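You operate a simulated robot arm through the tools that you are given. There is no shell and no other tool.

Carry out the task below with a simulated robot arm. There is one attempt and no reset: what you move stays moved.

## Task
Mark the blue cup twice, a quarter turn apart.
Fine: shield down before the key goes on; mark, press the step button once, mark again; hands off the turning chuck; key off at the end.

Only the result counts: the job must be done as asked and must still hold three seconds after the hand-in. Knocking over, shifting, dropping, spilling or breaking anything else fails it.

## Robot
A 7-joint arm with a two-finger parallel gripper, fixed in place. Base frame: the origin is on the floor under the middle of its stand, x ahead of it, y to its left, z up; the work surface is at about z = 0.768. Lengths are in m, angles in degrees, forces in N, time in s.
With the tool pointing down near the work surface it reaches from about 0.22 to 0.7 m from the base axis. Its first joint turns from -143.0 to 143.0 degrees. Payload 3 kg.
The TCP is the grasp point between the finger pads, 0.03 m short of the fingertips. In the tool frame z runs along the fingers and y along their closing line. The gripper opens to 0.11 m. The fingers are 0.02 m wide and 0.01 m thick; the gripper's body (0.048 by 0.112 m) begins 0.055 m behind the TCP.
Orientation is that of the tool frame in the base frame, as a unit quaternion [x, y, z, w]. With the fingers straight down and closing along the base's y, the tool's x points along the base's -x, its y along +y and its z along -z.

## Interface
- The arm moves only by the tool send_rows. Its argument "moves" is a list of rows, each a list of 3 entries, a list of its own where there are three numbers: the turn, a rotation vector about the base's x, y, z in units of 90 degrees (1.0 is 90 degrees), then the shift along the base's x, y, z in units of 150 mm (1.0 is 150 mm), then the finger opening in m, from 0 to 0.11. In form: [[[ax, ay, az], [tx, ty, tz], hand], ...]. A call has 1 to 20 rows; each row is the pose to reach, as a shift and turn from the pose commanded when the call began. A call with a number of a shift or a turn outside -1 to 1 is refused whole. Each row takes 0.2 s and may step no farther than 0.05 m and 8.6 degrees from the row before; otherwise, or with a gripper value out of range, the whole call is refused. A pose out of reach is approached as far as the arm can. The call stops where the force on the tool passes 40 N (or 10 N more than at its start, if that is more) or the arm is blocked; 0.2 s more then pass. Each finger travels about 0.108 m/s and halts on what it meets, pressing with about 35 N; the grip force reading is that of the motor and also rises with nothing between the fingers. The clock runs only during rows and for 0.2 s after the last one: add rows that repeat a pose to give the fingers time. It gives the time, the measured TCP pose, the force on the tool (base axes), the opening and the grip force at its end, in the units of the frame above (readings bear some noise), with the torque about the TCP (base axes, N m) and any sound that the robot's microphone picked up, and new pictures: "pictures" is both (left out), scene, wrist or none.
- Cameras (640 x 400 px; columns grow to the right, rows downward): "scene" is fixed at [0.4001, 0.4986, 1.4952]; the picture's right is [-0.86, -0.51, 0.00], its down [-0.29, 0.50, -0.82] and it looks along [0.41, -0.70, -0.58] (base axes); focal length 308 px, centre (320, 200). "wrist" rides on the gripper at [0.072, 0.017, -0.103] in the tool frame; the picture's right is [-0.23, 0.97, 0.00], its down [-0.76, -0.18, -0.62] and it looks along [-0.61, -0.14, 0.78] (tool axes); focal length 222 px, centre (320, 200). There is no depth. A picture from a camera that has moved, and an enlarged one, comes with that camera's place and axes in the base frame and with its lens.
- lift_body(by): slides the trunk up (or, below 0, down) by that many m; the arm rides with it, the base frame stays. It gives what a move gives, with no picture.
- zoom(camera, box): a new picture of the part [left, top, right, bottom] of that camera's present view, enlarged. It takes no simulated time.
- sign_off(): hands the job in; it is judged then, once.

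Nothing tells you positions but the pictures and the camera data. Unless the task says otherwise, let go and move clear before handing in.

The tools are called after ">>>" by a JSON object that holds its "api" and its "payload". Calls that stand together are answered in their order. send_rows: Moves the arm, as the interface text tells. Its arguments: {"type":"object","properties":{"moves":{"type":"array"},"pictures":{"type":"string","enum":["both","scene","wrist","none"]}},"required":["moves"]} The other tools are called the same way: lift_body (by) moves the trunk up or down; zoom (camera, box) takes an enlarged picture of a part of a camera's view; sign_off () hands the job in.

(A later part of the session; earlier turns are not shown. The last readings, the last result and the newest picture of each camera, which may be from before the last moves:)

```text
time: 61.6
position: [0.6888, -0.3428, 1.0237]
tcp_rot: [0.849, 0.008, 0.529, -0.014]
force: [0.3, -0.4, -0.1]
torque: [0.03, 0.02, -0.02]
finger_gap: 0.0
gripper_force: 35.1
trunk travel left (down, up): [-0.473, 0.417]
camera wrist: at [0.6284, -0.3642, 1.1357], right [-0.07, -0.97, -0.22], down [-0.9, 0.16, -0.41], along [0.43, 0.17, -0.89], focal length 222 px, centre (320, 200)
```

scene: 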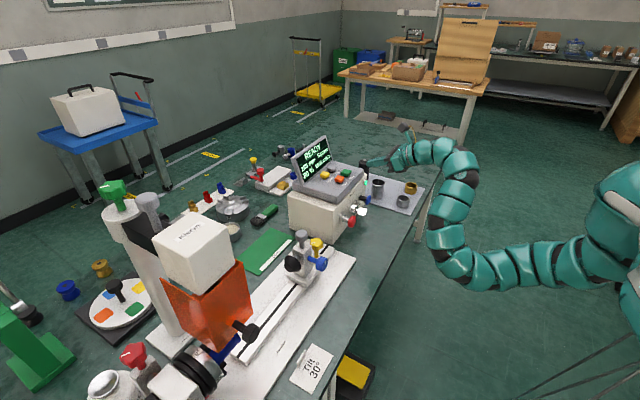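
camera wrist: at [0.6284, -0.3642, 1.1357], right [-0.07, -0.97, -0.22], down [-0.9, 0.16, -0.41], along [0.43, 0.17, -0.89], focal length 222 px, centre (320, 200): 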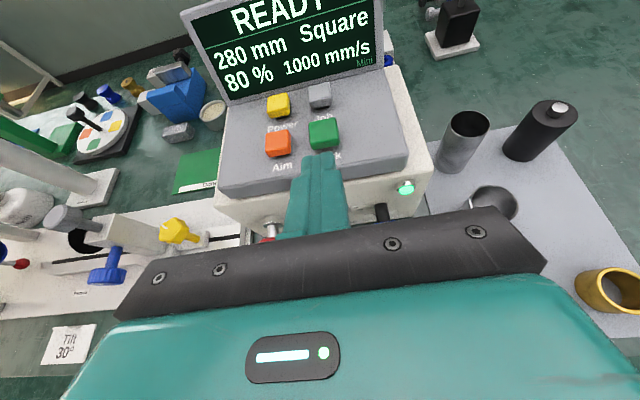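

Mark is at about (0.791, -0.340, 0.957), right in line with the fingers. Moving forward over it, ~20 mm above.

>>> {"api": "send_rows", "payload": {"moves": [[[0, 0, 0], [0.2, 0.005, 0], 0.0], [[0, 0, 0], [0.4, 0.01, 0], 0.0], [[0, 0, 0], [0.54, 0.01, -0.1], 0.0]], "pictures": "both"}}

>>> {"api": "zoom", "payload": {"camera": "wrist", "box": [220, 60, 440, 220]}}

>>> {"api": "zoom", "payload": {"camera": "scene", "box": [290, 130, 410, 220]}}

```text
time: 62.4
position: [0.7704, -0.3405, 1.0069]
tcp_rot: [0.849, 0.01, 0.529, -0.015]
force: [0.0, -0.1, 0.0]
torque: [0.01, 0.04, 0.01]
finger_gap: 0.0
gripper_force: 35.4
trunk travel left (down, up): [-0.473, 0.417]
camera wrist: at [0.7103, -0.3625, 1.1201], right [-0.07, -0.97, -0.22], down [-0.9, 0.16, -0.41], along [0.43, 0.17, -0.89], focal length 222 px, centre (320, 200)
```

scene: 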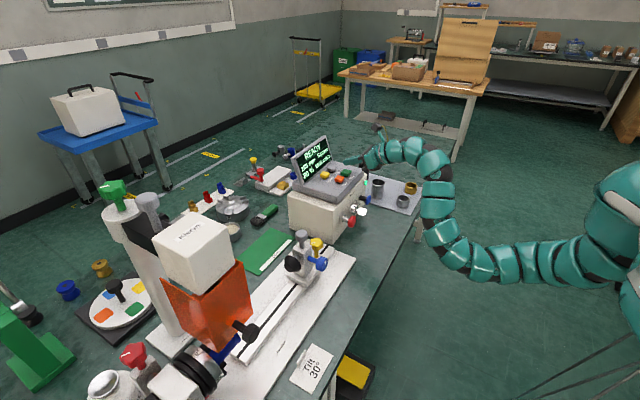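
wrist: 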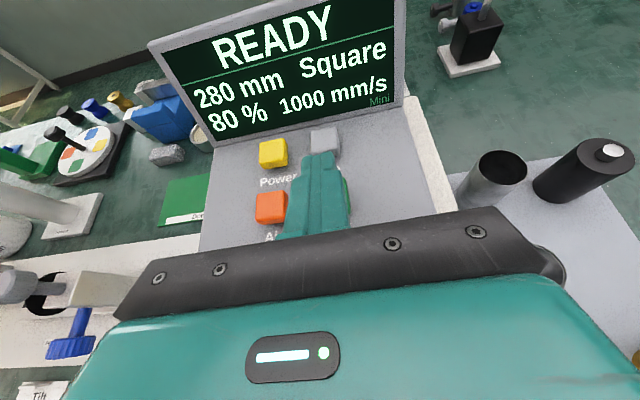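

```text
2.50 times, centred on (330, 140) of wrist
camera zoom: at [0.7103, -0.3625, 1.1201], right [-0.07, -0.97, -0.22], down [-0.9, 0.16, -0.41], along [0.43, 0.17, -0.89], focal length 555 px, centre (295, 350)
```

zoom: 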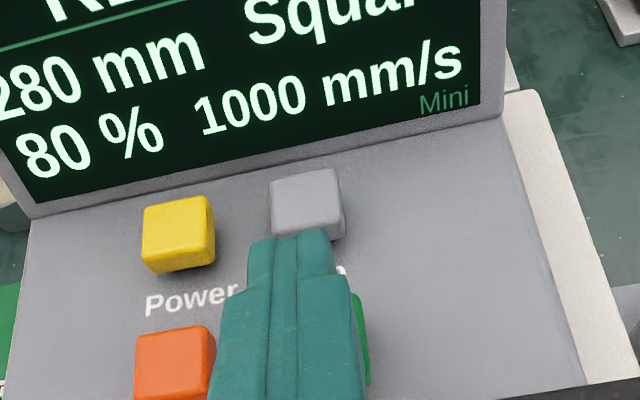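

```text
4.44 times, centred on (350, 175) of scene
camera zoom: at [0.4001, 0.4986, 1.4952], right [-0.86, -0.51, 0.0], down [-0.29, 0.5, -0.82], along [0.41, -0.7, -0.58], focal length 1366 px, centre (187, 311)
```

zoom: 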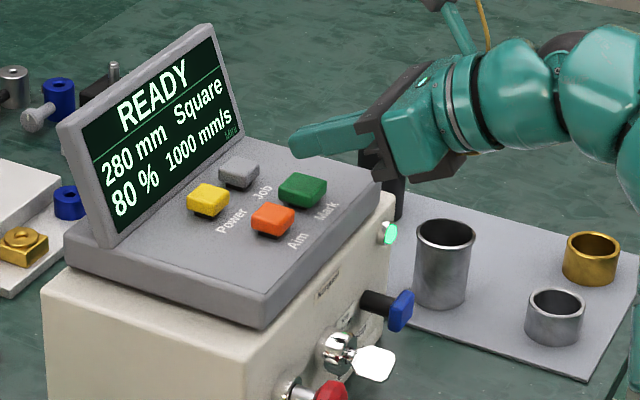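

Fingertip is directly above Mark (tip ≈ (0.793, -0.340, 0.985)). Lowering in small steps to press it.

>>> {"api": "send_rows", "payload": {"moves": [[[0, 0, 0], [0, 0, -0.08], 0.0], [[0, 0, 0], [0, 0, -0.14], 0.0], [[0, 0, 0], [0, 0, -0.18], 0.0], [[0, 0, 0], [0, 0, -0.21], 0.0]], "pictures": "both"}}

```text
time: 63.4
position: [0.7698, -0.3427, 0.9778]
tcp_rot: [0.847, 0.008, 0.531, -0.013]
force: [3.2, -2.0, 13.1]
torque: [-0.03, -0.38, -0.09]
finger_gap: 0.0
gripper_force: 35.0
trunk travel left (down, up): [-0.473, 0.417]
heard: click
camera wrist: at [0.7085, -0.3624, 1.0907], right [-0.07, -0.97, -0.22], down [-0.9, 0.16, -0.41], along [0.43, 0.17, -0.88], focal length 222 px, centre (320, 200)
```

scene: 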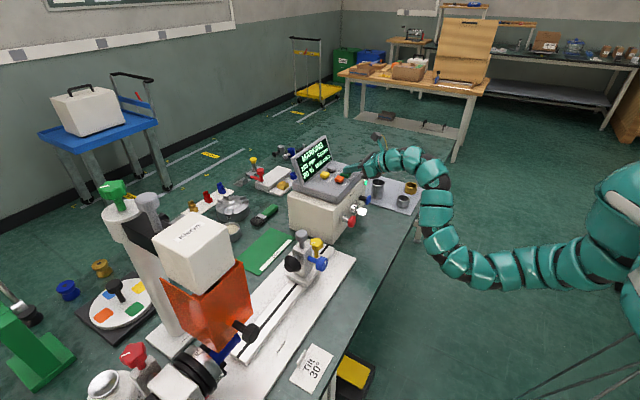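
wrist: 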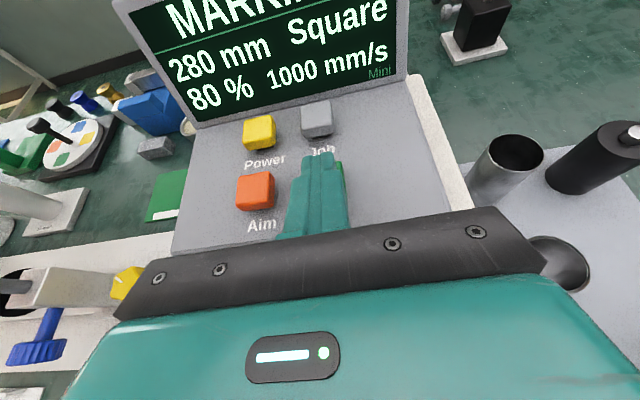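

Click heard and the display shows MARKING. Lifting off the button and waiting for it to finish.

>>> {"api": "send_rows", "payload": {"moves": [[[0, 0, 0], [0, 0, 0.1], 0.0], [[0, 0, 0], [0, 0, 0.2], 0.0], [[0, 0, 0], [0, 0, 0.25], 0.0]], "pictures": "both"}}

>>> {"api": "zoom", "payload": {"camera": "scene", "box": [280, 120, 400, 220]}}

>>> {"api": "zoom", "payload": {"camera": "scene", "box": [120, 200, 280, 400]}}

```text
time: 64.2
position: [0.7696, -0.3438, 1.0136]
tcp_rot: [0.849, 0.007, 0.528, -0.013]
force: [-0.1, 0.5, 0.1]
torque: [0.03, -0.02, -0.04]
finger_gap: 0.0
gripper_force: 34.9
trunk travel left (down, up): [-0.473, 0.417]
camera wrist: at [0.7096, -0.3632, 1.1262], right [-0.07, -0.97, -0.22], down [-0.9, 0.16, -0.41], along [0.43, 0.17, -0.89], focal length 222 px, centre (320, 200)
```

scene: 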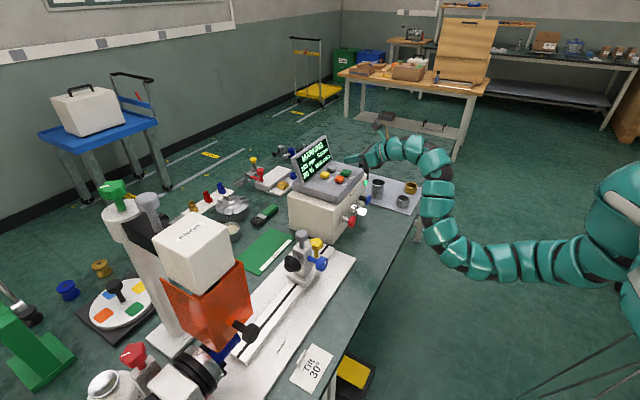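
wrist: 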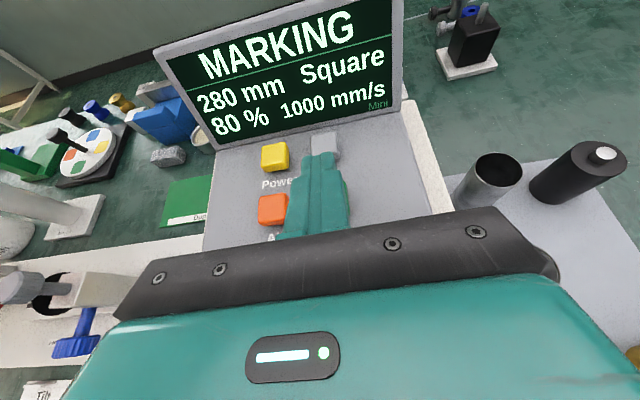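

```text
4.00 times, centred on (340, 170) of scene
camera zoom: at [0.4001, 0.4986, 1.4952], right [-0.86, -0.51, 0.0], down [-0.29, 0.5, -0.82], along [0.41, -0.7, -0.58], focal length 1230 px, centre (240, 320)
```

zoom: 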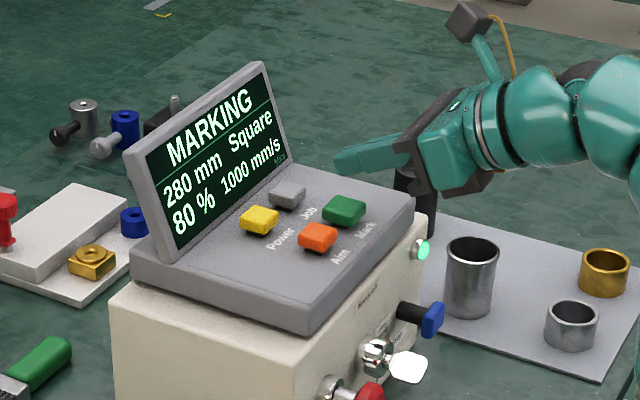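

```text
2.00 times, centred on (200, 300) of scene
camera zoom: at [0.4001, 0.4986, 1.4952], right [-0.86, -0.51, 0.0], down [-0.29, 0.5, -0.82], along [0.41, -0.7, -0.58], focal length 615 px, centre (560, 0)
```

zoom: 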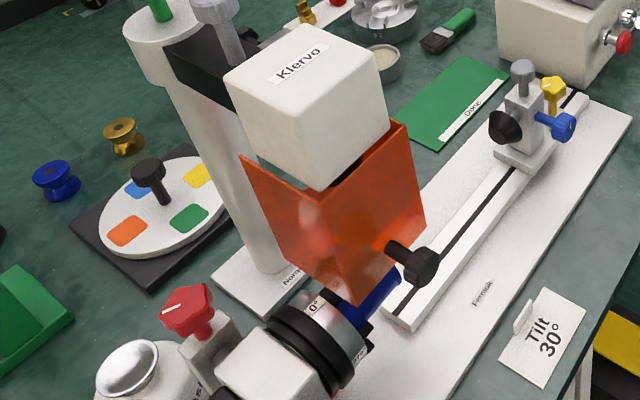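

Marking in progress; holding still in free air to let time pass.

>>> {"api": "send_rows", "payload": {"moves": [[[0, 0, 0], [0, 0, 0], 0.0], [[0, 0, 0], [0, 0, 0], 0.0], [[0, 0, 0], [0, 0, 0], 0.0], [[0, 0, 0], [0, 0, 0], 0.0], [[0, 0, 0], [0, 0, 0], 0.0], [[0, 0, 0], [0, 0, 0], 0.0], [[0, 0, 0], [0, 0, 0], 0.0], [[0, 0, 0], [0, 0, 0], 0.0], [[0, 0, 0], [0, 0, 0], 0.0], [[0, 0, 0], [0, 0, 0], 0.0], [[0, 0, 0], [0, 0, 0], 0.0], [[0, 0, 0], [0, 0, 0], 0.0], [[0, 0, 0], [0, 0, 0], 0.0], [[0, 0, 0], [0, 0, 0], 0.0], [[0, 0, 0], [0, 0, 0], 0.0], [[0, 0, 0], [0, 0, 0], 0.0], [[0, 0, 0], [0, 0, 0], 0.0], [[0, 0, 0], [0, 0, 0], 0.0], [[0, 0, 0], [0, 0, 0], 0.0], [[0, 0, 0], [0, 0, 0], 0.0]], "pictures": "wrist"}}

```text
time: 68.4
position: [0.7696, -0.3409, 1.0122]
tcp_rot: [0.848, 0.009, 0.529, -0.015]
force: [-0.6, -0.3, -0.5]
torque: [-0.01, -0.01, 0.02]
finger_gap: 0.0
gripper_force: 34.7
trunk travel left (down, up): [-0.473, 0.417]
camera wrist: at [0.7096, -0.363, 1.1264], right [-0.07, -0.97, -0.22], down [-0.9, 0.16, -0.41], along [0.43, 0.17, -0.89], focal length 222 px, centre (320, 200)
```

wrist: 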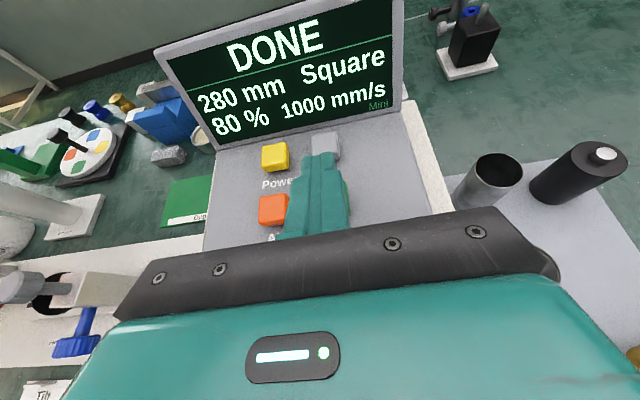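

DONE: the first mark is finished. Next is the blue Step button (face ≈ (0.716, -0.394, 0.837)). Retreating from over the lid, shifting right, then lowering with the trunk.

>>> {"api": "send_rows", "payload": {"moves": [[[0, 0, 0], [-0.2, 0, 0.02], 0.0], [[0, 0, 0], [-0.4, -0.1, 0.02], 0.0], [[0, 0, 0], [-0.6, -0.25, 0.02], 0.0], [[0, 0, 0], [-0.66, -0.35, 0.02], 0.0]], "pictures": "wrist"}}

```text
time: 69.4
position: [0.6758, -0.387, 1.0155]
tcp_rot: [0.848, 0.008, 0.529, -0.013]
force: [0.6, -0.6, -0.2]
torque: [0.03, 0.02, 0.02]
finger_gap: 0.0
gripper_force: 35.2
out of reach, approached as far as the arm can: row 4
trunk travel left (down, up): [-0.473, 0.417]
camera wrist: at [0.6153, -0.4069, 1.129], right [-0.07, -0.97, -0.22], down [-0.9, 0.16, -0.41], along [0.43, 0.16, -0.89], focal length 222 px, centre (320, 200)
```

wrist: 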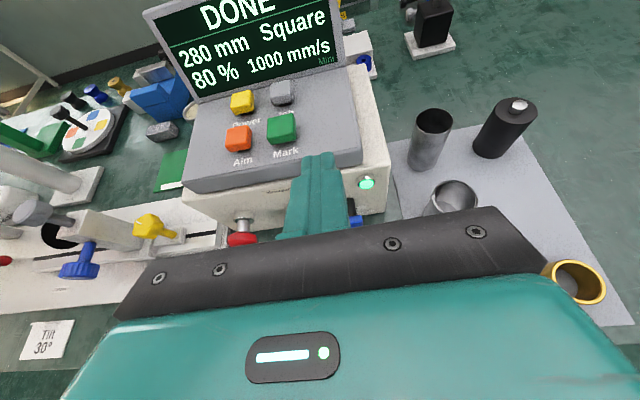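

I'd like a little more clearance to the button before descending: raise the arm a touch, pull back, and check.

>>> {"api": "send_rows", "payload": {"moves": [[[0, 0, 0], [0, -0.02, 0.15], 0.0], [[0, 0, 0], [-0.1, -0.04, 0.3], 0.0]], "pictures": "none"}}

```text
time: 70.0
position: [0.6867, -0.4059, 1.0452]
tcp_rot: [0.847, 0.008, 0.531, -0.014]
force: [0.5, -0.1, 0.4]
torque: [0.02, -0.02, 0.01]
finger_gap: 0.0001
gripper_force: 35.6
out of reach, approached as far as the arm can: row 1, 2
trunk travel left (down, up): [-0.473, 0.417]
```

Tool yaw is what limits here; turning the tool a little toward the arm's own direction (−10°) should free it for the Step press.

>>> {"api": "send_rows", "payload": {"moves": [[[0, 0, -0.06], [0, 0.03, -0.1], 0.0], [[0, 0, -0.12], [-0.06, 0.06, -0.2], 0.0], [[0, 0, -0.14], [-0.15, 0.08, -0.2], 0.0]], "pictures": "wrist"}}

```text
time: 70.8
position: [0.6625, -0.3932, 1.0148]
tcp_rot: [0.844, -0.086, 0.528, 0.044]
force: [-0.9, 0.1, -1.0]
torque: [0.01, 0.0, 0.02]
finger_gap: 0.0
gripper_force: 35.4
trunk travel left (down, up): [-0.473, 0.417]
camera wrist: at [0.5998, -0.3986, 1.1279], right [-0.28, -0.93, -0.22], down [-0.84, 0.35, -0.41], along [0.46, 0.07, -0.89], focal length 222 px, centre (320, 200)
```

wrist: 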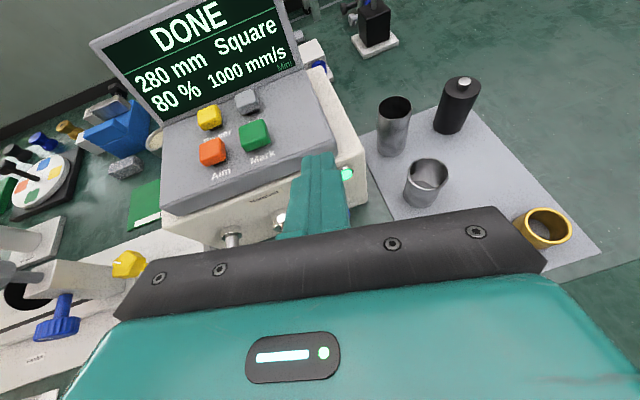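

Good, full reach here with 23 mm clearance to the button. Lowering the trunk to button height.

>>> {"api": "lift_body", "payload": {"by": -0.173}}

>>> {"api": "send_rows", "payload": {"moves": [[[0, 0, 0], [0.03, 0.03, 0], 0.0]], "pictures": "both"}}

>>> {"api": "zoom", "payload": {"camera": "wrist", "box": [220, 80, 420, 220]}}

>>> {"api": "zoom", "payload": {"camera": "scene", "box": [330, 170, 420, 230]}}

```text
time: 72.7
position: [0.6627, -0.3911, 0.8423]
tcp_rot: [0.844, -0.084, 0.528, 0.043]
force: [0.1, 0.2, -0.4]
torque: [0.02, 0.02, -0.05]
finger_gap: 0.0
gripper_force: 34.9
trunk travel left (down, up): [-0.3, 0.59]
```

```text
time: 73.1
position: [0.6673, -0.3864, 0.8426]
tcp_rot: [0.845, -0.084, 0.527, 0.044]
force: [0.3, 0.1, 0.2]
torque: [0.01, 0.04, -0.02]
finger_gap: 0.0
gripper_force: 34.7
trunk travel left (down, up): [-0.3, 0.59]
camera wrist: at [0.605, -0.3933, 0.955], right [-0.28, -0.93, -0.22], down [-0.84, 0.35, -0.41], along [0.46, 0.07, -0.89], focal length 222 px, centre (320, 200)
```

scene: 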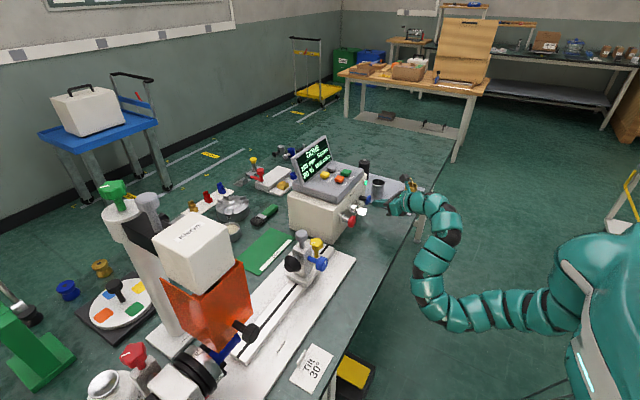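
wrist: 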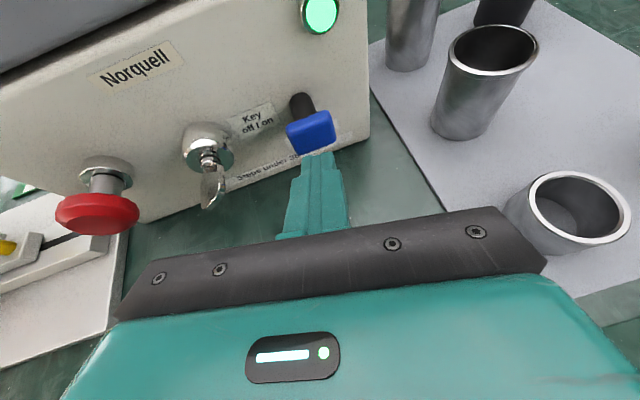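

```text
2.86 times, centred on (320, 150) of wrist
camera zoom: at [0.605, -0.3933, 0.955], right [-0.28, -0.93, -0.22], down [-0.84, 0.35, -0.41], along [0.46, 0.07, -0.89], focal length 635 px, centre (320, 343)
```

zoom: 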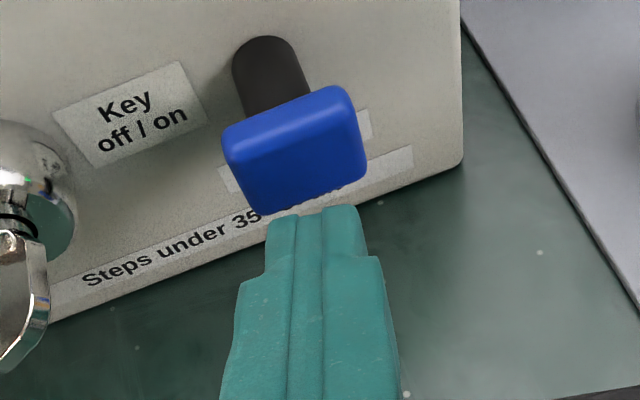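

```text
6.67 times, centred on (375, 200) of scene
camera zoom: at [0.4001, 0.4986, 1.4952], right [-0.86, -0.51, 0.0], down [-0.29, 0.5, -0.82], along [0.41, -0.7, -0.58], focal length 2050 px, centre (-47, 200)
```

zoom: 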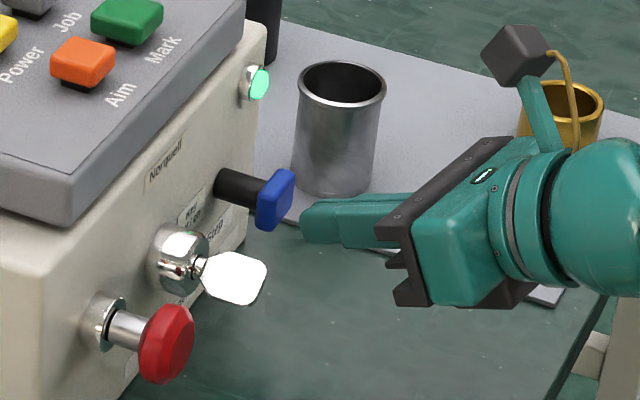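

Fingertip is squarely in front of the Step button, ~18 mm away. Pushing in slowly, once.

>>> {"api": "send_rows", "payload": {"moves": [[[0, 0, 0], [0.06, 0, 0], 0.0], [[0, 0, 0], [0.1, 0, 0], 0.0], [[0, 0, 0], [0.13, 0, 0], 0.0], [[0, 0, 0], [0.15, 0, 0], 0.0]], "pictures": "both"}}

```text
time: 74.1
position: [0.6877, -0.3858, 0.8426]
tcp_rot: [0.845, -0.086, 0.527, 0.044]
force: [-20.3, 3.1, -1.7]
torque: [0.01, 0.17, 0.08]
finger_gap: 0.0003
gripper_force: 34.7
trunk travel left (down, up): [-0.3, 0.59]
camera wrist: at [0.6257, -0.3943, 0.9555], right [-0.28, -0.93, -0.22], down [-0.84, 0.35, -0.41], along [0.46, 0.07, -0.89], focal length 222 px, centre (320, 200)
```

scene: 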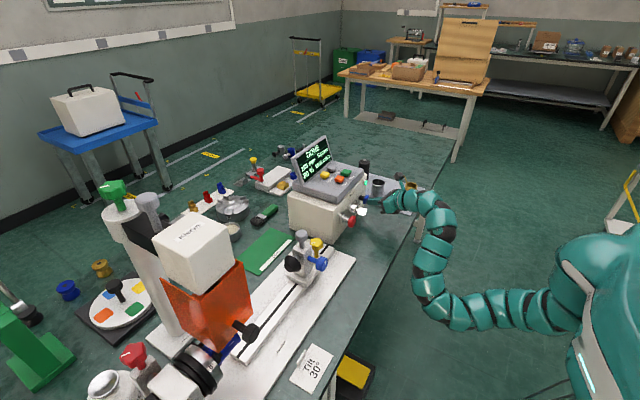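
wrist: 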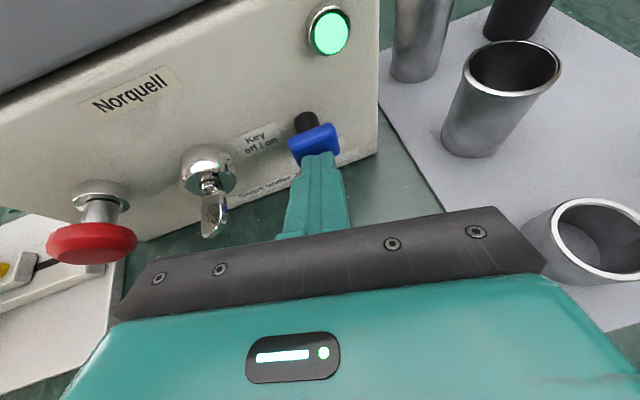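

20 N, no click yet. Pressing a little deeper.

>>> {"api": "send_rows", "payload": {"moves": [[[0, 0, 0], [0.015, 0, 0], 0.0], [[0, 0, 0], [0.03, 0, 0], 0.0]], "pictures": "both"}}

>>> {"api": "zoom", "payload": {"camera": "scene", "box": [140, 300, 260, 400]}}

>>> {"api": "zoom", "payload": {"camera": "scene", "box": [280, 120, 400, 220]}}

```text
time: 74.8
position: [0.6897, -0.3878, 0.8434]
tcp_rot: [0.845, -0.086, 0.526, 0.043]
force: [-35.3, 10.2, 0.7]
torque: [0.04, 0.15, 0.24]
finger_gap: 0.0
gripper_force: 35.1
trunk travel left (down, up): [-0.3, 0.59]
stopped in row 2: the force on the tool passed its limit at 42 N (the readings are from after the stop); the commanded pose is now the measured one
camera wrist: at [0.6283, -0.3946, 0.9558], right [-0.29, -0.93, -0.22], down [-0.84, 0.35, -0.4], along [0.46, 0.07, -0.89], focal length 222 px, centre (320, 200)
```

scene: 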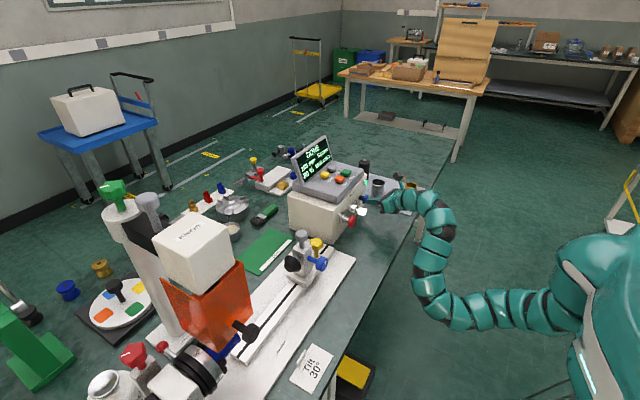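
wrist: 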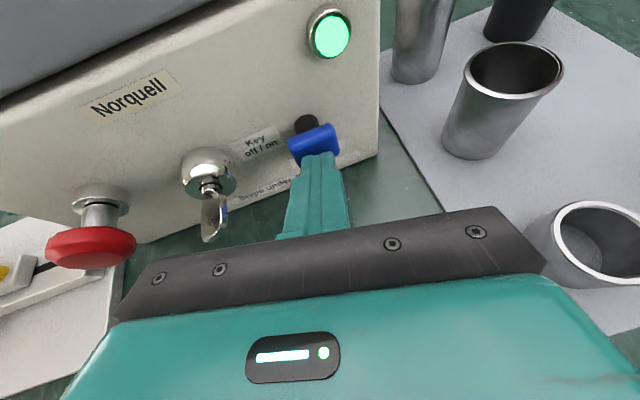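

```text
4.00 times, centred on (200, 350) of scene
camera zoom: at [0.4001, 0.4986, 1.4952], right [-0.86, -0.51, 0.0], down [-0.29, 0.5, -0.82], along [0.41, -0.7, -0.58], focal length 1230 px, centre (800, -400)
```

zoom: 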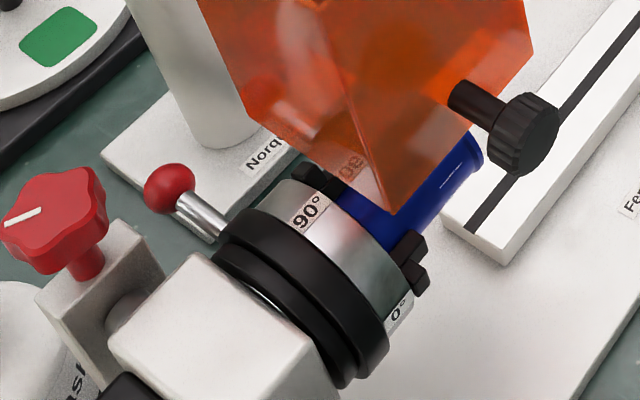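

```text
4.00 times, centred on (340, 170) of scene
camera zoom: at [0.4001, 0.4986, 1.4952], right [-0.86, -0.51, 0.0], down [-0.29, 0.5, -0.82], along [0.41, -0.7, -0.58], focal length 1230 px, centre (240, 320)
```

zoom: 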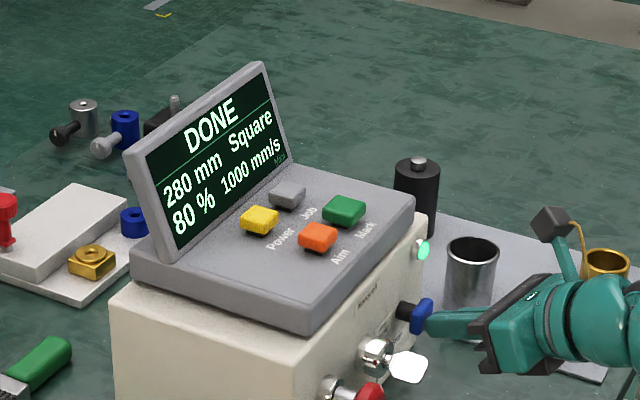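

The chuck has turned: the 90° label is now on top and the first mark shows on the cup's side. Releasing the button straight back and confirming it settled at exactly one step.

>>> {"api": "send_rows", "payload": {"moves": [[[0, 0, 0], [-0.1, 0, 0], 0.0], [[0, 0, 0], [-0.18, 0, 0], 0.0], [[0, 0, 0], [-0.18, 0, 0], 0.0], [[0, 0, 0], [-0.18, 0, 0], 0.0], [[0, 0, 0], [-0.18, 0, 0], 0.0], [[0, 0, 0], [-0.18, 0, 0], 0.0], [[0, 0, 0], [-0.18, 0, 0], 0.0], [[0, 0, 0], [-0.18, 0, 0], 0.0]], "pictures": "both"}}

>>> {"api": "zoom", "payload": {"camera": "scene", "box": [140, 300, 260, 400]}}

>>> {"api": "zoom", "payload": {"camera": "scene", "box": [280, 120, 400, 220]}}

```text
time: 76.5
position: [0.6673, -0.3869, 0.8412]
tcp_rot: [0.845, -0.085, 0.526, 0.043]
force: [-0.6, -1.1, -0.3]
torque: [0.01, 0.01, 0.02]
finger_gap: 0.0
gripper_force: 34.8
trunk travel left (down, up): [-0.3, 0.59]
camera wrist: at [0.604, -0.3951, 0.9543], right [-0.28, -0.93, -0.22], down [-0.84, 0.35, -0.4], along [0.45, 0.07, -0.89], focal length 222 px, centre (320, 200)
```

scene: 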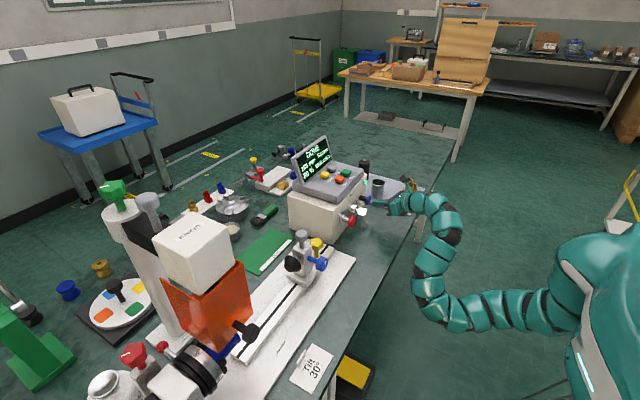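
wrist: 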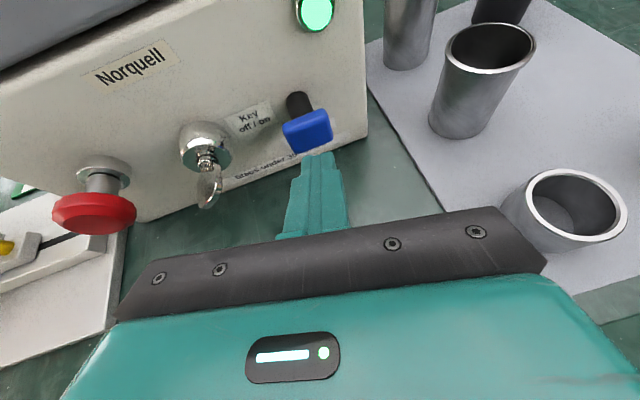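

```text
4.00 times, centred on (200, 350) of scene
camera zoom: at [0.4001, 0.4986, 1.4952], right [-0.86, -0.51, 0.0], down [-0.29, 0.5, -0.82], along [0.41, -0.7, -0.58], focal length 1230 px, centre (800, -400)
```

zoom: 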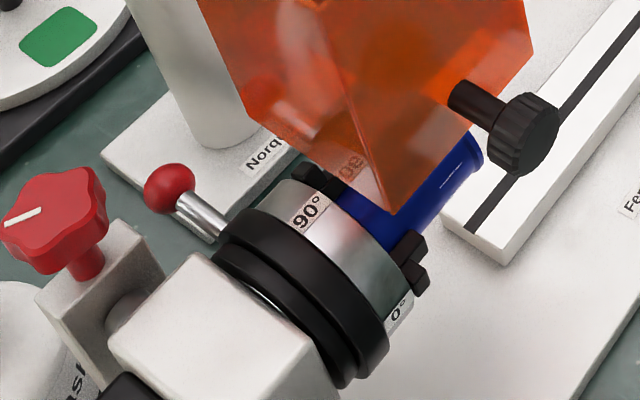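

```text
4.00 times, centred on (340, 170) of scene
camera zoom: at [0.4001, 0.4986, 1.4952], right [-0.86, -0.51, 0.0], down [-0.29, 0.5, -0.82], along [0.41, -0.7, -0.58], focal length 1230 px, centre (240, 320)
```

zoom: 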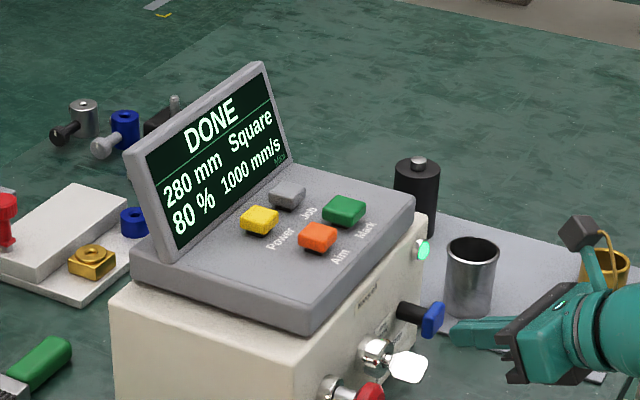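

One clean quarter turn (90° on top), Step released. Going back up and over to Mark for the second marking.

>>> {"api": "lift_body", "payload": {"by": 0.173}}

>>> {"api": "send_rows", "payload": {"moves": [[[0, 0, 0], [0.1, 0.08, 0], 0.0], [[0, 0, 0], [0.25, 0.17, 0], 0.0], [[0, 0, 0], [0.45, 0.26, 0], 0.0], [[0, 0, 0], [0.6, 0.34, 0], 0.0], [[0, 0, 0], [0.69, 0.34, -0.05], 0.0]], "pictures": "both"}}

>>> {"api": "zoom", "payload": {"camera": "scene", "box": [290, 130, 410, 220]}}

```text
time: 78.5
position: [0.667, -0.3882, 1.0145]
tcp_rot: [0.845, -0.085, 0.526, 0.043]
force: [0.0, -0.1, 0.6]
torque: [0.03, 0.04, -0.01]
finger_gap: 0.0
gripper_force: 35.5
trunk travel left (down, up): [-0.473, 0.417]
```

```text
time: 79.7
position: [0.7713, -0.3369, 1.0065]
tcp_rot: [0.846, -0.085, 0.525, 0.044]
force: [0.0, -0.1, 0.0]
torque: [0.0, -0.03, -0.01]
finger_gap: 0.0001
gripper_force: 34.8
trunk travel left (down, up): [-0.473, 0.417]
camera wrist: at [0.709, -0.3443, 1.1193], right [-0.28, -0.93, -0.22], down [-0.85, 0.35, -0.4], along [0.45, 0.07, -0.89], focal length 222 px, centre (320, 200)
```

scene: 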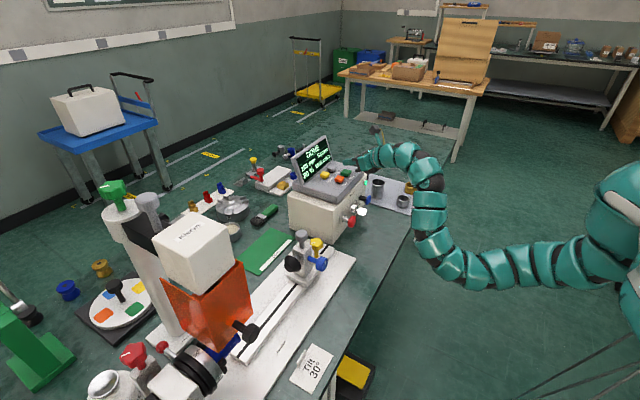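
wrist: 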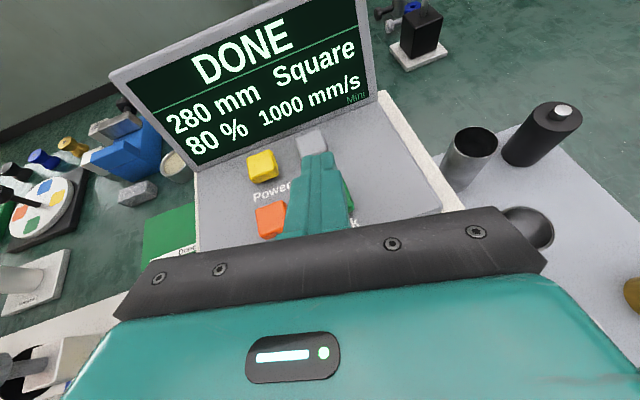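

```text
4.44 times, centred on (350, 175) of scene
camera zoom: at [0.4001, 0.4986, 1.4952], right [-0.86, -0.51, 0.0], down [-0.29, 0.5, -0.82], along [0.41, -0.7, -0.58], focal length 1366 px, centre (187, 311)
```

zoom: 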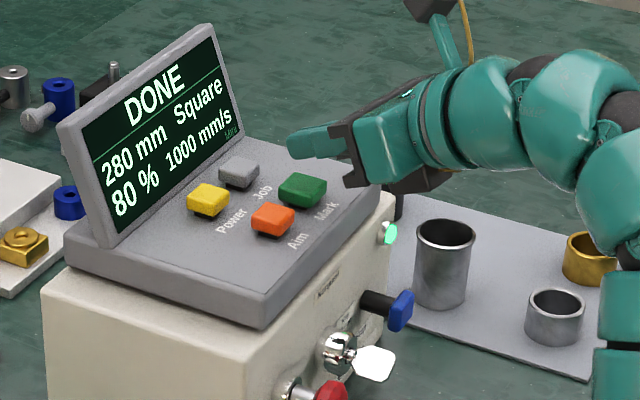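

Same spot above Mark as before. Pressing once more.

>>> {"api": "send_rows", "payload": {"moves": [[[0, 0, 0], [0, 0, -0.08], 0.0], [[0, 0, 0], [0, 0, -0.14], 0.0], [[0, 0, 0], [0, 0, -0.18], 0.0], [[0, 0, 0], [0, 0, -0.21], 0.0]], "pictures": "wrist"}}

```text
time: 80.7
position: [0.7689, -0.3386, 0.9785]
tcp_rot: [0.844, -0.086, 0.528, 0.044]
force: [4.5, -2.7, 15.1]
torque: [-0.11, -0.44, -0.14]
finger_gap: 0.0002
gripper_force: 34.8
trunk travel left (down, up): [-0.473, 0.417]
heard: click
camera wrist: at [0.7061, -0.3444, 1.0906], right [-0.28, -0.93, -0.22], down [-0.84, 0.35, -0.41], along [0.46, 0.07, -0.89], focal length 222 px, centre (320, 200)
```

wrist: 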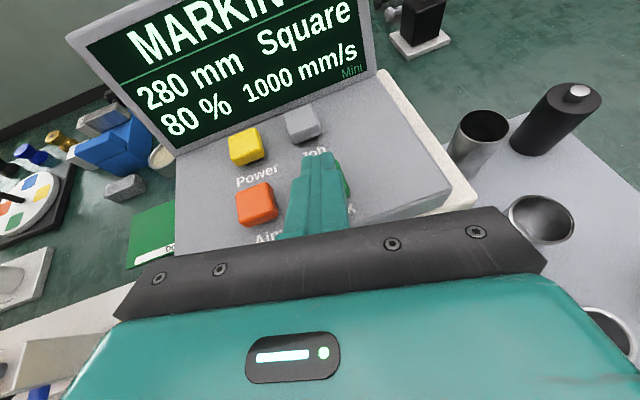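

Click and MARKING again. Lifting off and waiting for DONE.

>>> {"api": "send_rows", "payload": {"moves": [[[0, 0, 0], [0, 0, 0.1], 0.0], [[0, 0, 0], [0, 0, 0.2], 0.0], [[0, 0, 0], [0, 0, 0.25], 0.0], [[0, 0, 0], [0, 0, 0.25], 0.0], [[0, 0, 0], [0, 0, 0.25], 0.0], [[0, 0, 0], [0, 0, 0.25], 0.0], [[0, 0, 0], [0, 0, 0.25], 0.0], [[0, 0, 0], [0, 0, 0.25], 0.0], [[0, 0, 0], [0, 0, 0.25], 0.0], [[0, 0, 0], [0, 0, 0.25], 0.0], [[0, 0, 0], [0, 0, 0.25], 0.0], [[0, 0, 0], [0, 0, 0.25], 0.0], [[0, 0, 0], [0, 0, 0.25], 0.0], [[0, 0, 0], [0, 0, 0.25], 0.0], [[0, 0, 0], [0, 0, 0.25], 0.0], [[0, 0, 0], [0, 0, 0.25], 0.0], [[0, 0, 0], [0, 0, 0.25], 0.0], [[0, 0, 0], [0, 0, 0.25], 0.0], [[0, 0, 0], [0, 0, 0.25], 0.0], [[0, 0, 0], [0, 0, 0.25], 0.0]], "pictures": "both"}}

>>> {"api": "zoom", "payload": {"camera": "scene", "box": [140, 300, 260, 400]}}

```text
time: 84.9
position: [0.7704, -0.3368, 1.0134]
tcp_rot: [0.845, -0.086, 0.526, 0.045]
force: [0.5, 0.1, 0.2]
torque: [0.0, -0.01, 0.0]
finger_gap: 0.0
gripper_force: 34.2
trunk travel left (down, up): [-0.473, 0.417]
camera wrist: at [0.7077, -0.3442, 1.1261], right [-0.28, -0.93, -0.22], down [-0.84, 0.35, -0.4], along [0.45, 0.07, -0.89], focal length 222 px, centre (320, 200)
```

scene: 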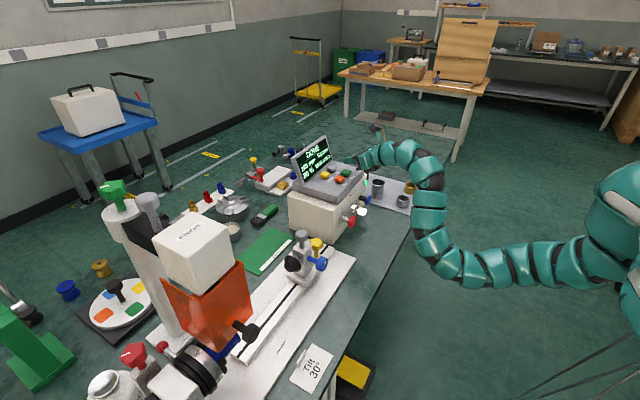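
wrist: 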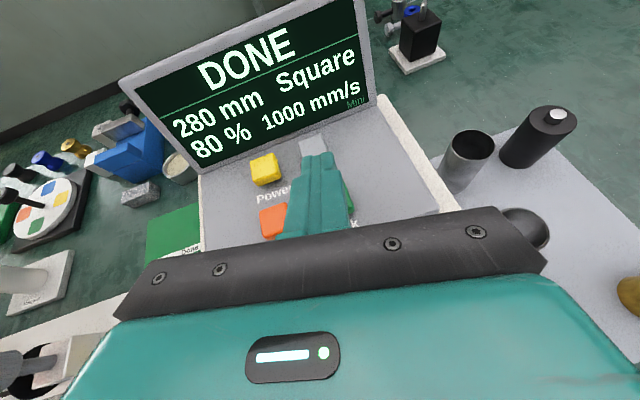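

```text
4.00 times, centred on (200, 350) of scene
camera zoom: at [0.4001, 0.4986, 1.4952], right [-0.86, -0.51, 0.0], down [-0.29, 0.5, -0.82], along [0.41, -0.7, -0.58], focal length 1230 px, centre (800, -400)
```

zoom: 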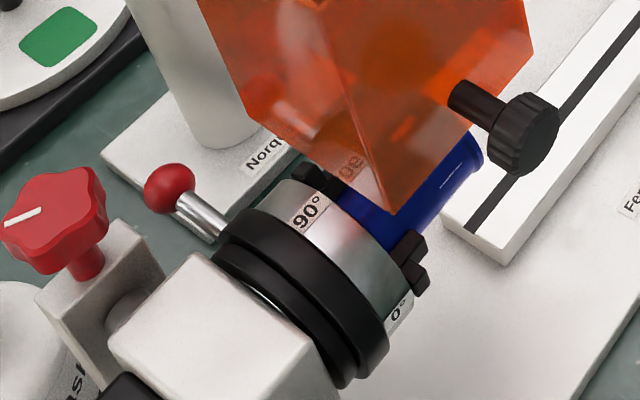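

Second mark DONE. Last: turn the key off by pressing the left half of its flat bow downward. Retreating from over the lid to a spot above-left of the key.

>>> {"api": "send_rows", "payload": {"moves": [[[0, 0, 0], [-0.2, 0.03, 0.02], 0.0], [[0, 0, 0.03], [-0.4, 0.1, 0.02], 0.0], [[0, 0, 0.07], [-0.55, 0.2, 0.02], 0.0], [[0, 0, 0.07], [-0.565, 0.24, 0.02], 0.0]], "pictures": "wrist"}}

```text
time: 85.9
position: [0.685, -0.3028, 1.0174]
tcp_rot: [0.848, -0.039, 0.528, 0.015]
force: [0.0, 0.2, -1.0]
torque: [0.03, -0.03, -0.05]
finger_gap: 0.0002
gripper_force: 34.5
trunk travel left (down, up): [-0.473, 0.417]
camera wrist: at [0.6236, -0.3155, 1.1293], right [-0.18, -0.96, -0.22], down [-0.88, 0.26, -0.4], along [0.44, 0.12, -0.89], focal length 222 px, centre (320, 200)
```

wrist: 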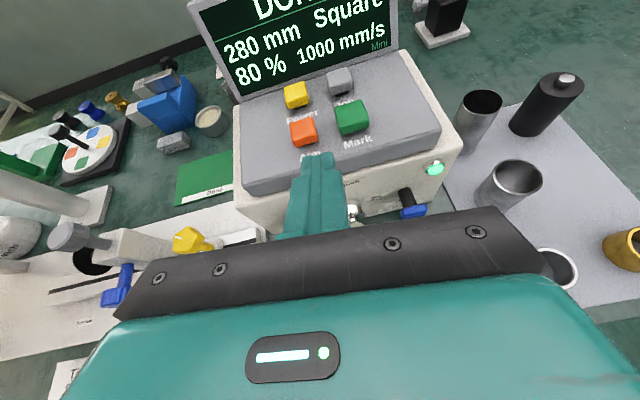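

In reach. Lowering with the trunk to just above key height.

>>> {"api": "lift_body", "payload": {"by": -0.125}}

>>> {"api": "send_rows", "payload": {"moves": [[[0, 0, 0], [0, 0.022, -0.05], 0.0], [[0, 0, 0], [0, 0.022, -0.11], 0.0]], "pictures": "both"}}

>>> {"api": "zoom", "payload": {"camera": "wrist", "box": [270, 100, 410, 220]}}

>>> {"api": "zoom", "payload": {"camera": "scene", "box": [330, 180, 390, 220]}}

```text
time: 87.4
position: [0.6856, -0.3005, 0.8918]
tcp_rot: [0.848, -0.039, 0.528, 0.015]
force: [0.8, 0.1, 0.2]
torque: [0.0, 0.0, 0.02]
finger_gap: 0.0
gripper_force: 35.2
trunk travel left (down, up): [-0.348, 0.542]
```

```text
time: 88.0
position: [0.684, -0.2979, 0.875]
tcp_rot: [0.848, -0.038, 0.528, 0.014]
force: [-0.3, 0.5, -0.2]
torque: [0.06, -0.02, 0.0]
finger_gap: 0.0002
gripper_force: 34.7
trunk travel left (down, up): [-0.348, 0.542]
camera wrist: at [0.6242, -0.3119, 0.9881], right [-0.18, -0.96, -0.22], down [-0.88, 0.26, -0.4], along [0.44, 0.12, -0.89], focal length 222 px, centre (320, 200)
```

scene: 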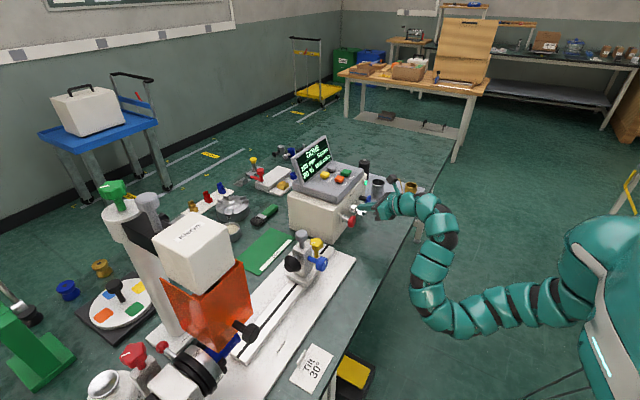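
wrist: 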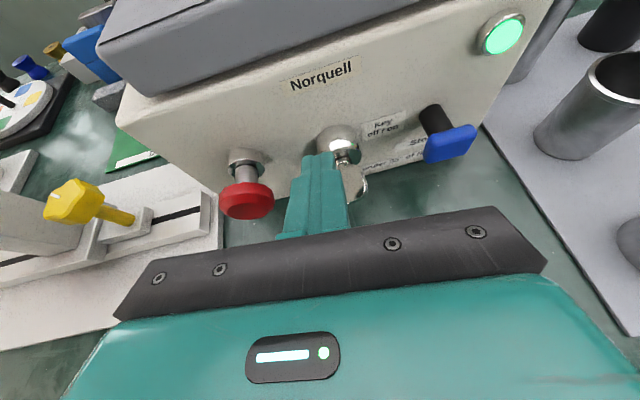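

```text
3.33 times, centred on (340, 160) of wrist
camera zoom: at [0.6242, -0.3119, 0.9881], right [-0.18, -0.96, -0.22], down [-0.88, 0.26, -0.4], along [0.44, 0.12, -0.89], focal length 740 px, centre (253, 333)
```

zoom: 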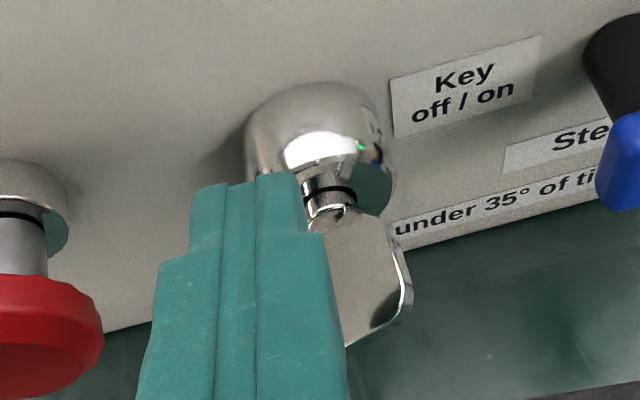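

```text
10.00 times, centred on (360, 200) of scene
camera zoom: at [0.4001, 0.4986, 1.4952], right [-0.86, -0.51, 0.0], down [-0.29, 0.5, -0.82], along [0.41, -0.7, -0.58], focal length 3074 px, centre (-80, 200)
```

zoom: 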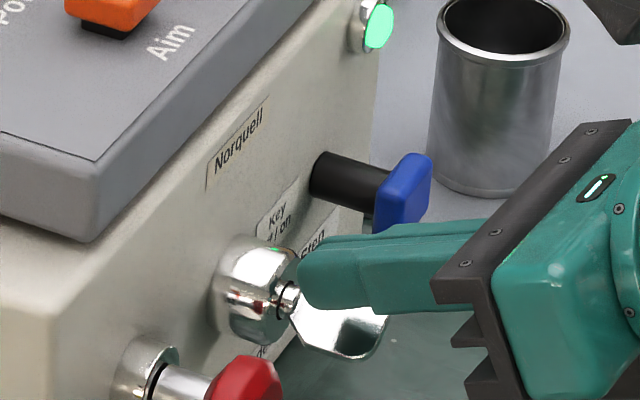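

Fingertip is over the left half of the flat bow, 16 mm above. Pressing down in small steps.

>>> {"api": "send_rows", "payload": {"moves": [[[0, 0, 0], [0, 0, -0.06], 0.0], [[0, 0, 0], [0, 0, -0.1], 0.0], [[0, 0, 0], [0, 0, -0.125], 0.0], [[0, 0, 0], [0, 0, -0.15], 0.0]], "pictures": "wrist"}}

>>> {"api": "zoom", "payload": {"camera": "wrist", "box": [270, 100, 410, 220]}}

>>> {"api": "zoom", "payload": {"camera": "scene", "box": [330, 180, 390, 220]}}

```text
time: 89.0
position: [0.6851, -0.2983, 0.853]
tcp_rot: [0.849, -0.039, 0.527, 0.015]
force: [0.2, 0.0, 0.9]
torque: [-0.03, -0.05, 0.03]
finger_gap: 0.0
gripper_force: 35.7
trunk travel left (down, up): [-0.348, 0.542]
camera wrist: at [0.6238, -0.3116, 0.9651], right [-0.18, -0.96, -0.22], down [-0.88, 0.26, -0.4], along [0.44, 0.12, -0.89], focal length 222 px, centre (320, 200)
```

wrist: 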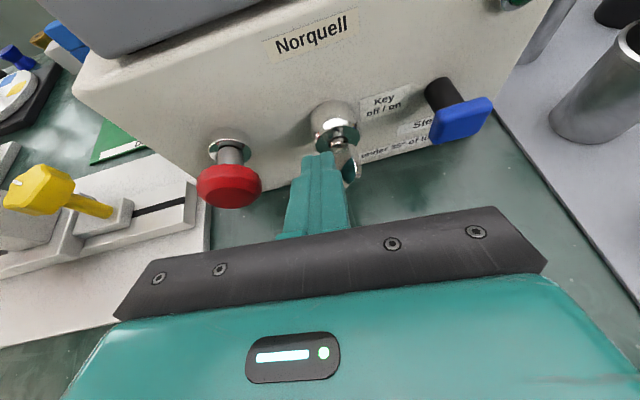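

```text
3.33 times, centred on (340, 160) of wrist
camera zoom: at [0.6238, -0.3116, 0.9651], right [-0.18, -0.96, -0.22], down [-0.88, 0.26, -0.4], along [0.44, 0.12, -0.89], focal length 740 px, centre (253, 333)
```

zoom: 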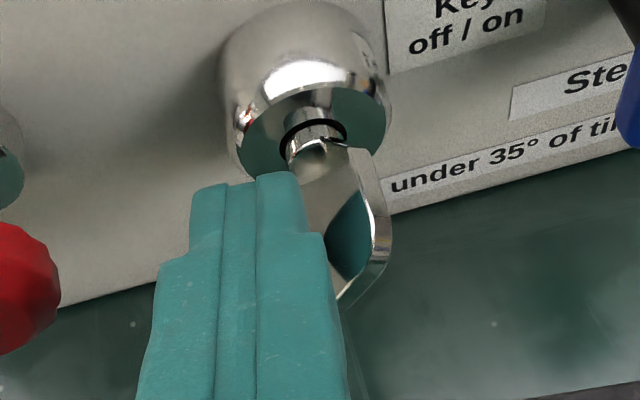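

```text
10.00 times, centred on (360, 200) of scene
camera zoom: at [0.4001, 0.4986, 1.4952], right [-0.86, -0.51, 0.0], down [-0.29, 0.5, -0.82], along [0.41, -0.7, -0.58], focal length 3074 px, centre (-80, 200)
```

zoom: 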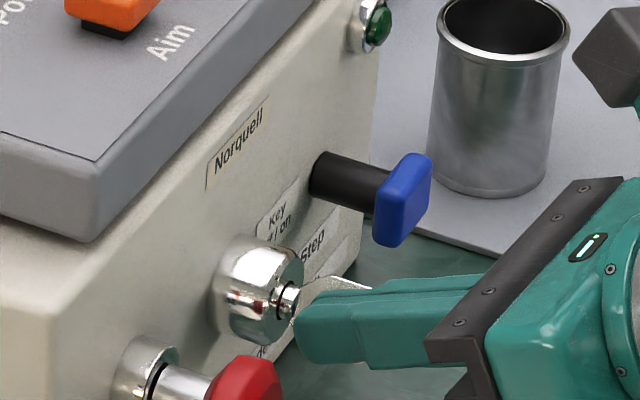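

The lamp is out: key has turned past the switch point, but its bow still stands at an angle. Pushing it on to fully vertical (down and slightly right).

>>> {"api": "send_rows", "payload": {"moves": [[[0, 0, 0], [0, 0, -0.03], 0.0], [[0, 0, 0], [0, -0.01, -0.05], 0.0], [[0, 0, 0], [0, -0.02, -0.05], 0.0], [[0, 0, 0], [0, -0.028, -0.05], 0.0]], "pictures": "wrist"}}

>>> {"api": "zoom", "payload": {"camera": "wrist", "box": [270, 100, 410, 220]}}

>>> {"api": "zoom", "payload": {"camera": "scene", "box": [330, 180, 390, 220]}}

```text
time: 90.0
position: [0.6856, -0.3005, 0.8452]
tcp_rot: [0.849, -0.038, 0.528, 0.015]
force: [-0.5, 7.0, 0.5]
torque: [0.03, -0.05, 0.21]
finger_gap: 0.0
gripper_force: 34.5
trunk travel left (down, up): [-0.348, 0.542]
camera wrist: at [0.6239, -0.3147, 0.9582], right [-0.18, -0.96, -0.22], down [-0.88, 0.25, -0.4], along [0.44, 0.12, -0.89], focal length 222 px, centre (320, 200)
```

wrist: 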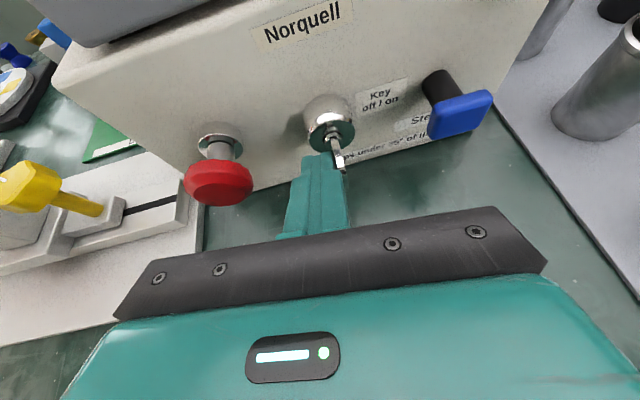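

```text
3.33 times, centred on (340, 160) of wrist
camera zoom: at [0.6239, -0.3147, 0.9582], right [-0.18, -0.96, -0.22], down [-0.88, 0.25, -0.4], along [0.44, 0.12, -0.89], focal length 740 px, centre (253, 333)
```

zoom: 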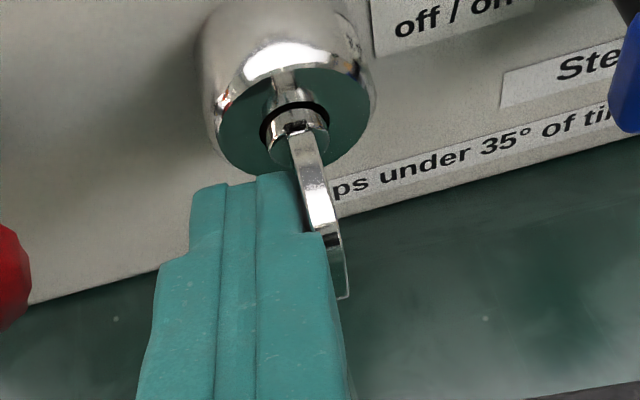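

```text
10.00 times, centred on (360, 200) of scene
camera zoom: at [0.4001, 0.4986, 1.4952], right [-0.86, -0.51, 0.0], down [-0.29, 0.5, -0.82], along [0.41, -0.7, -0.58], focal length 3074 px, centre (-80, 200)
```

zoom: 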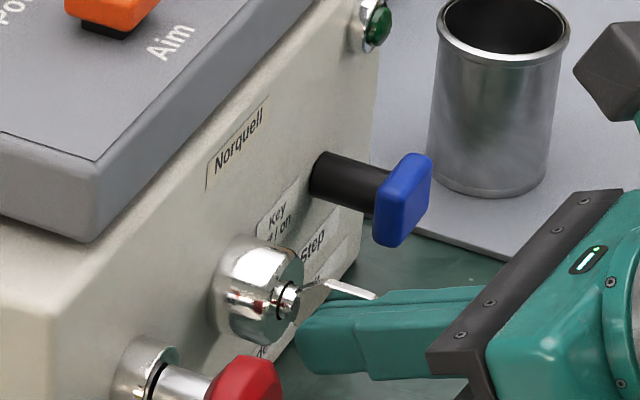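

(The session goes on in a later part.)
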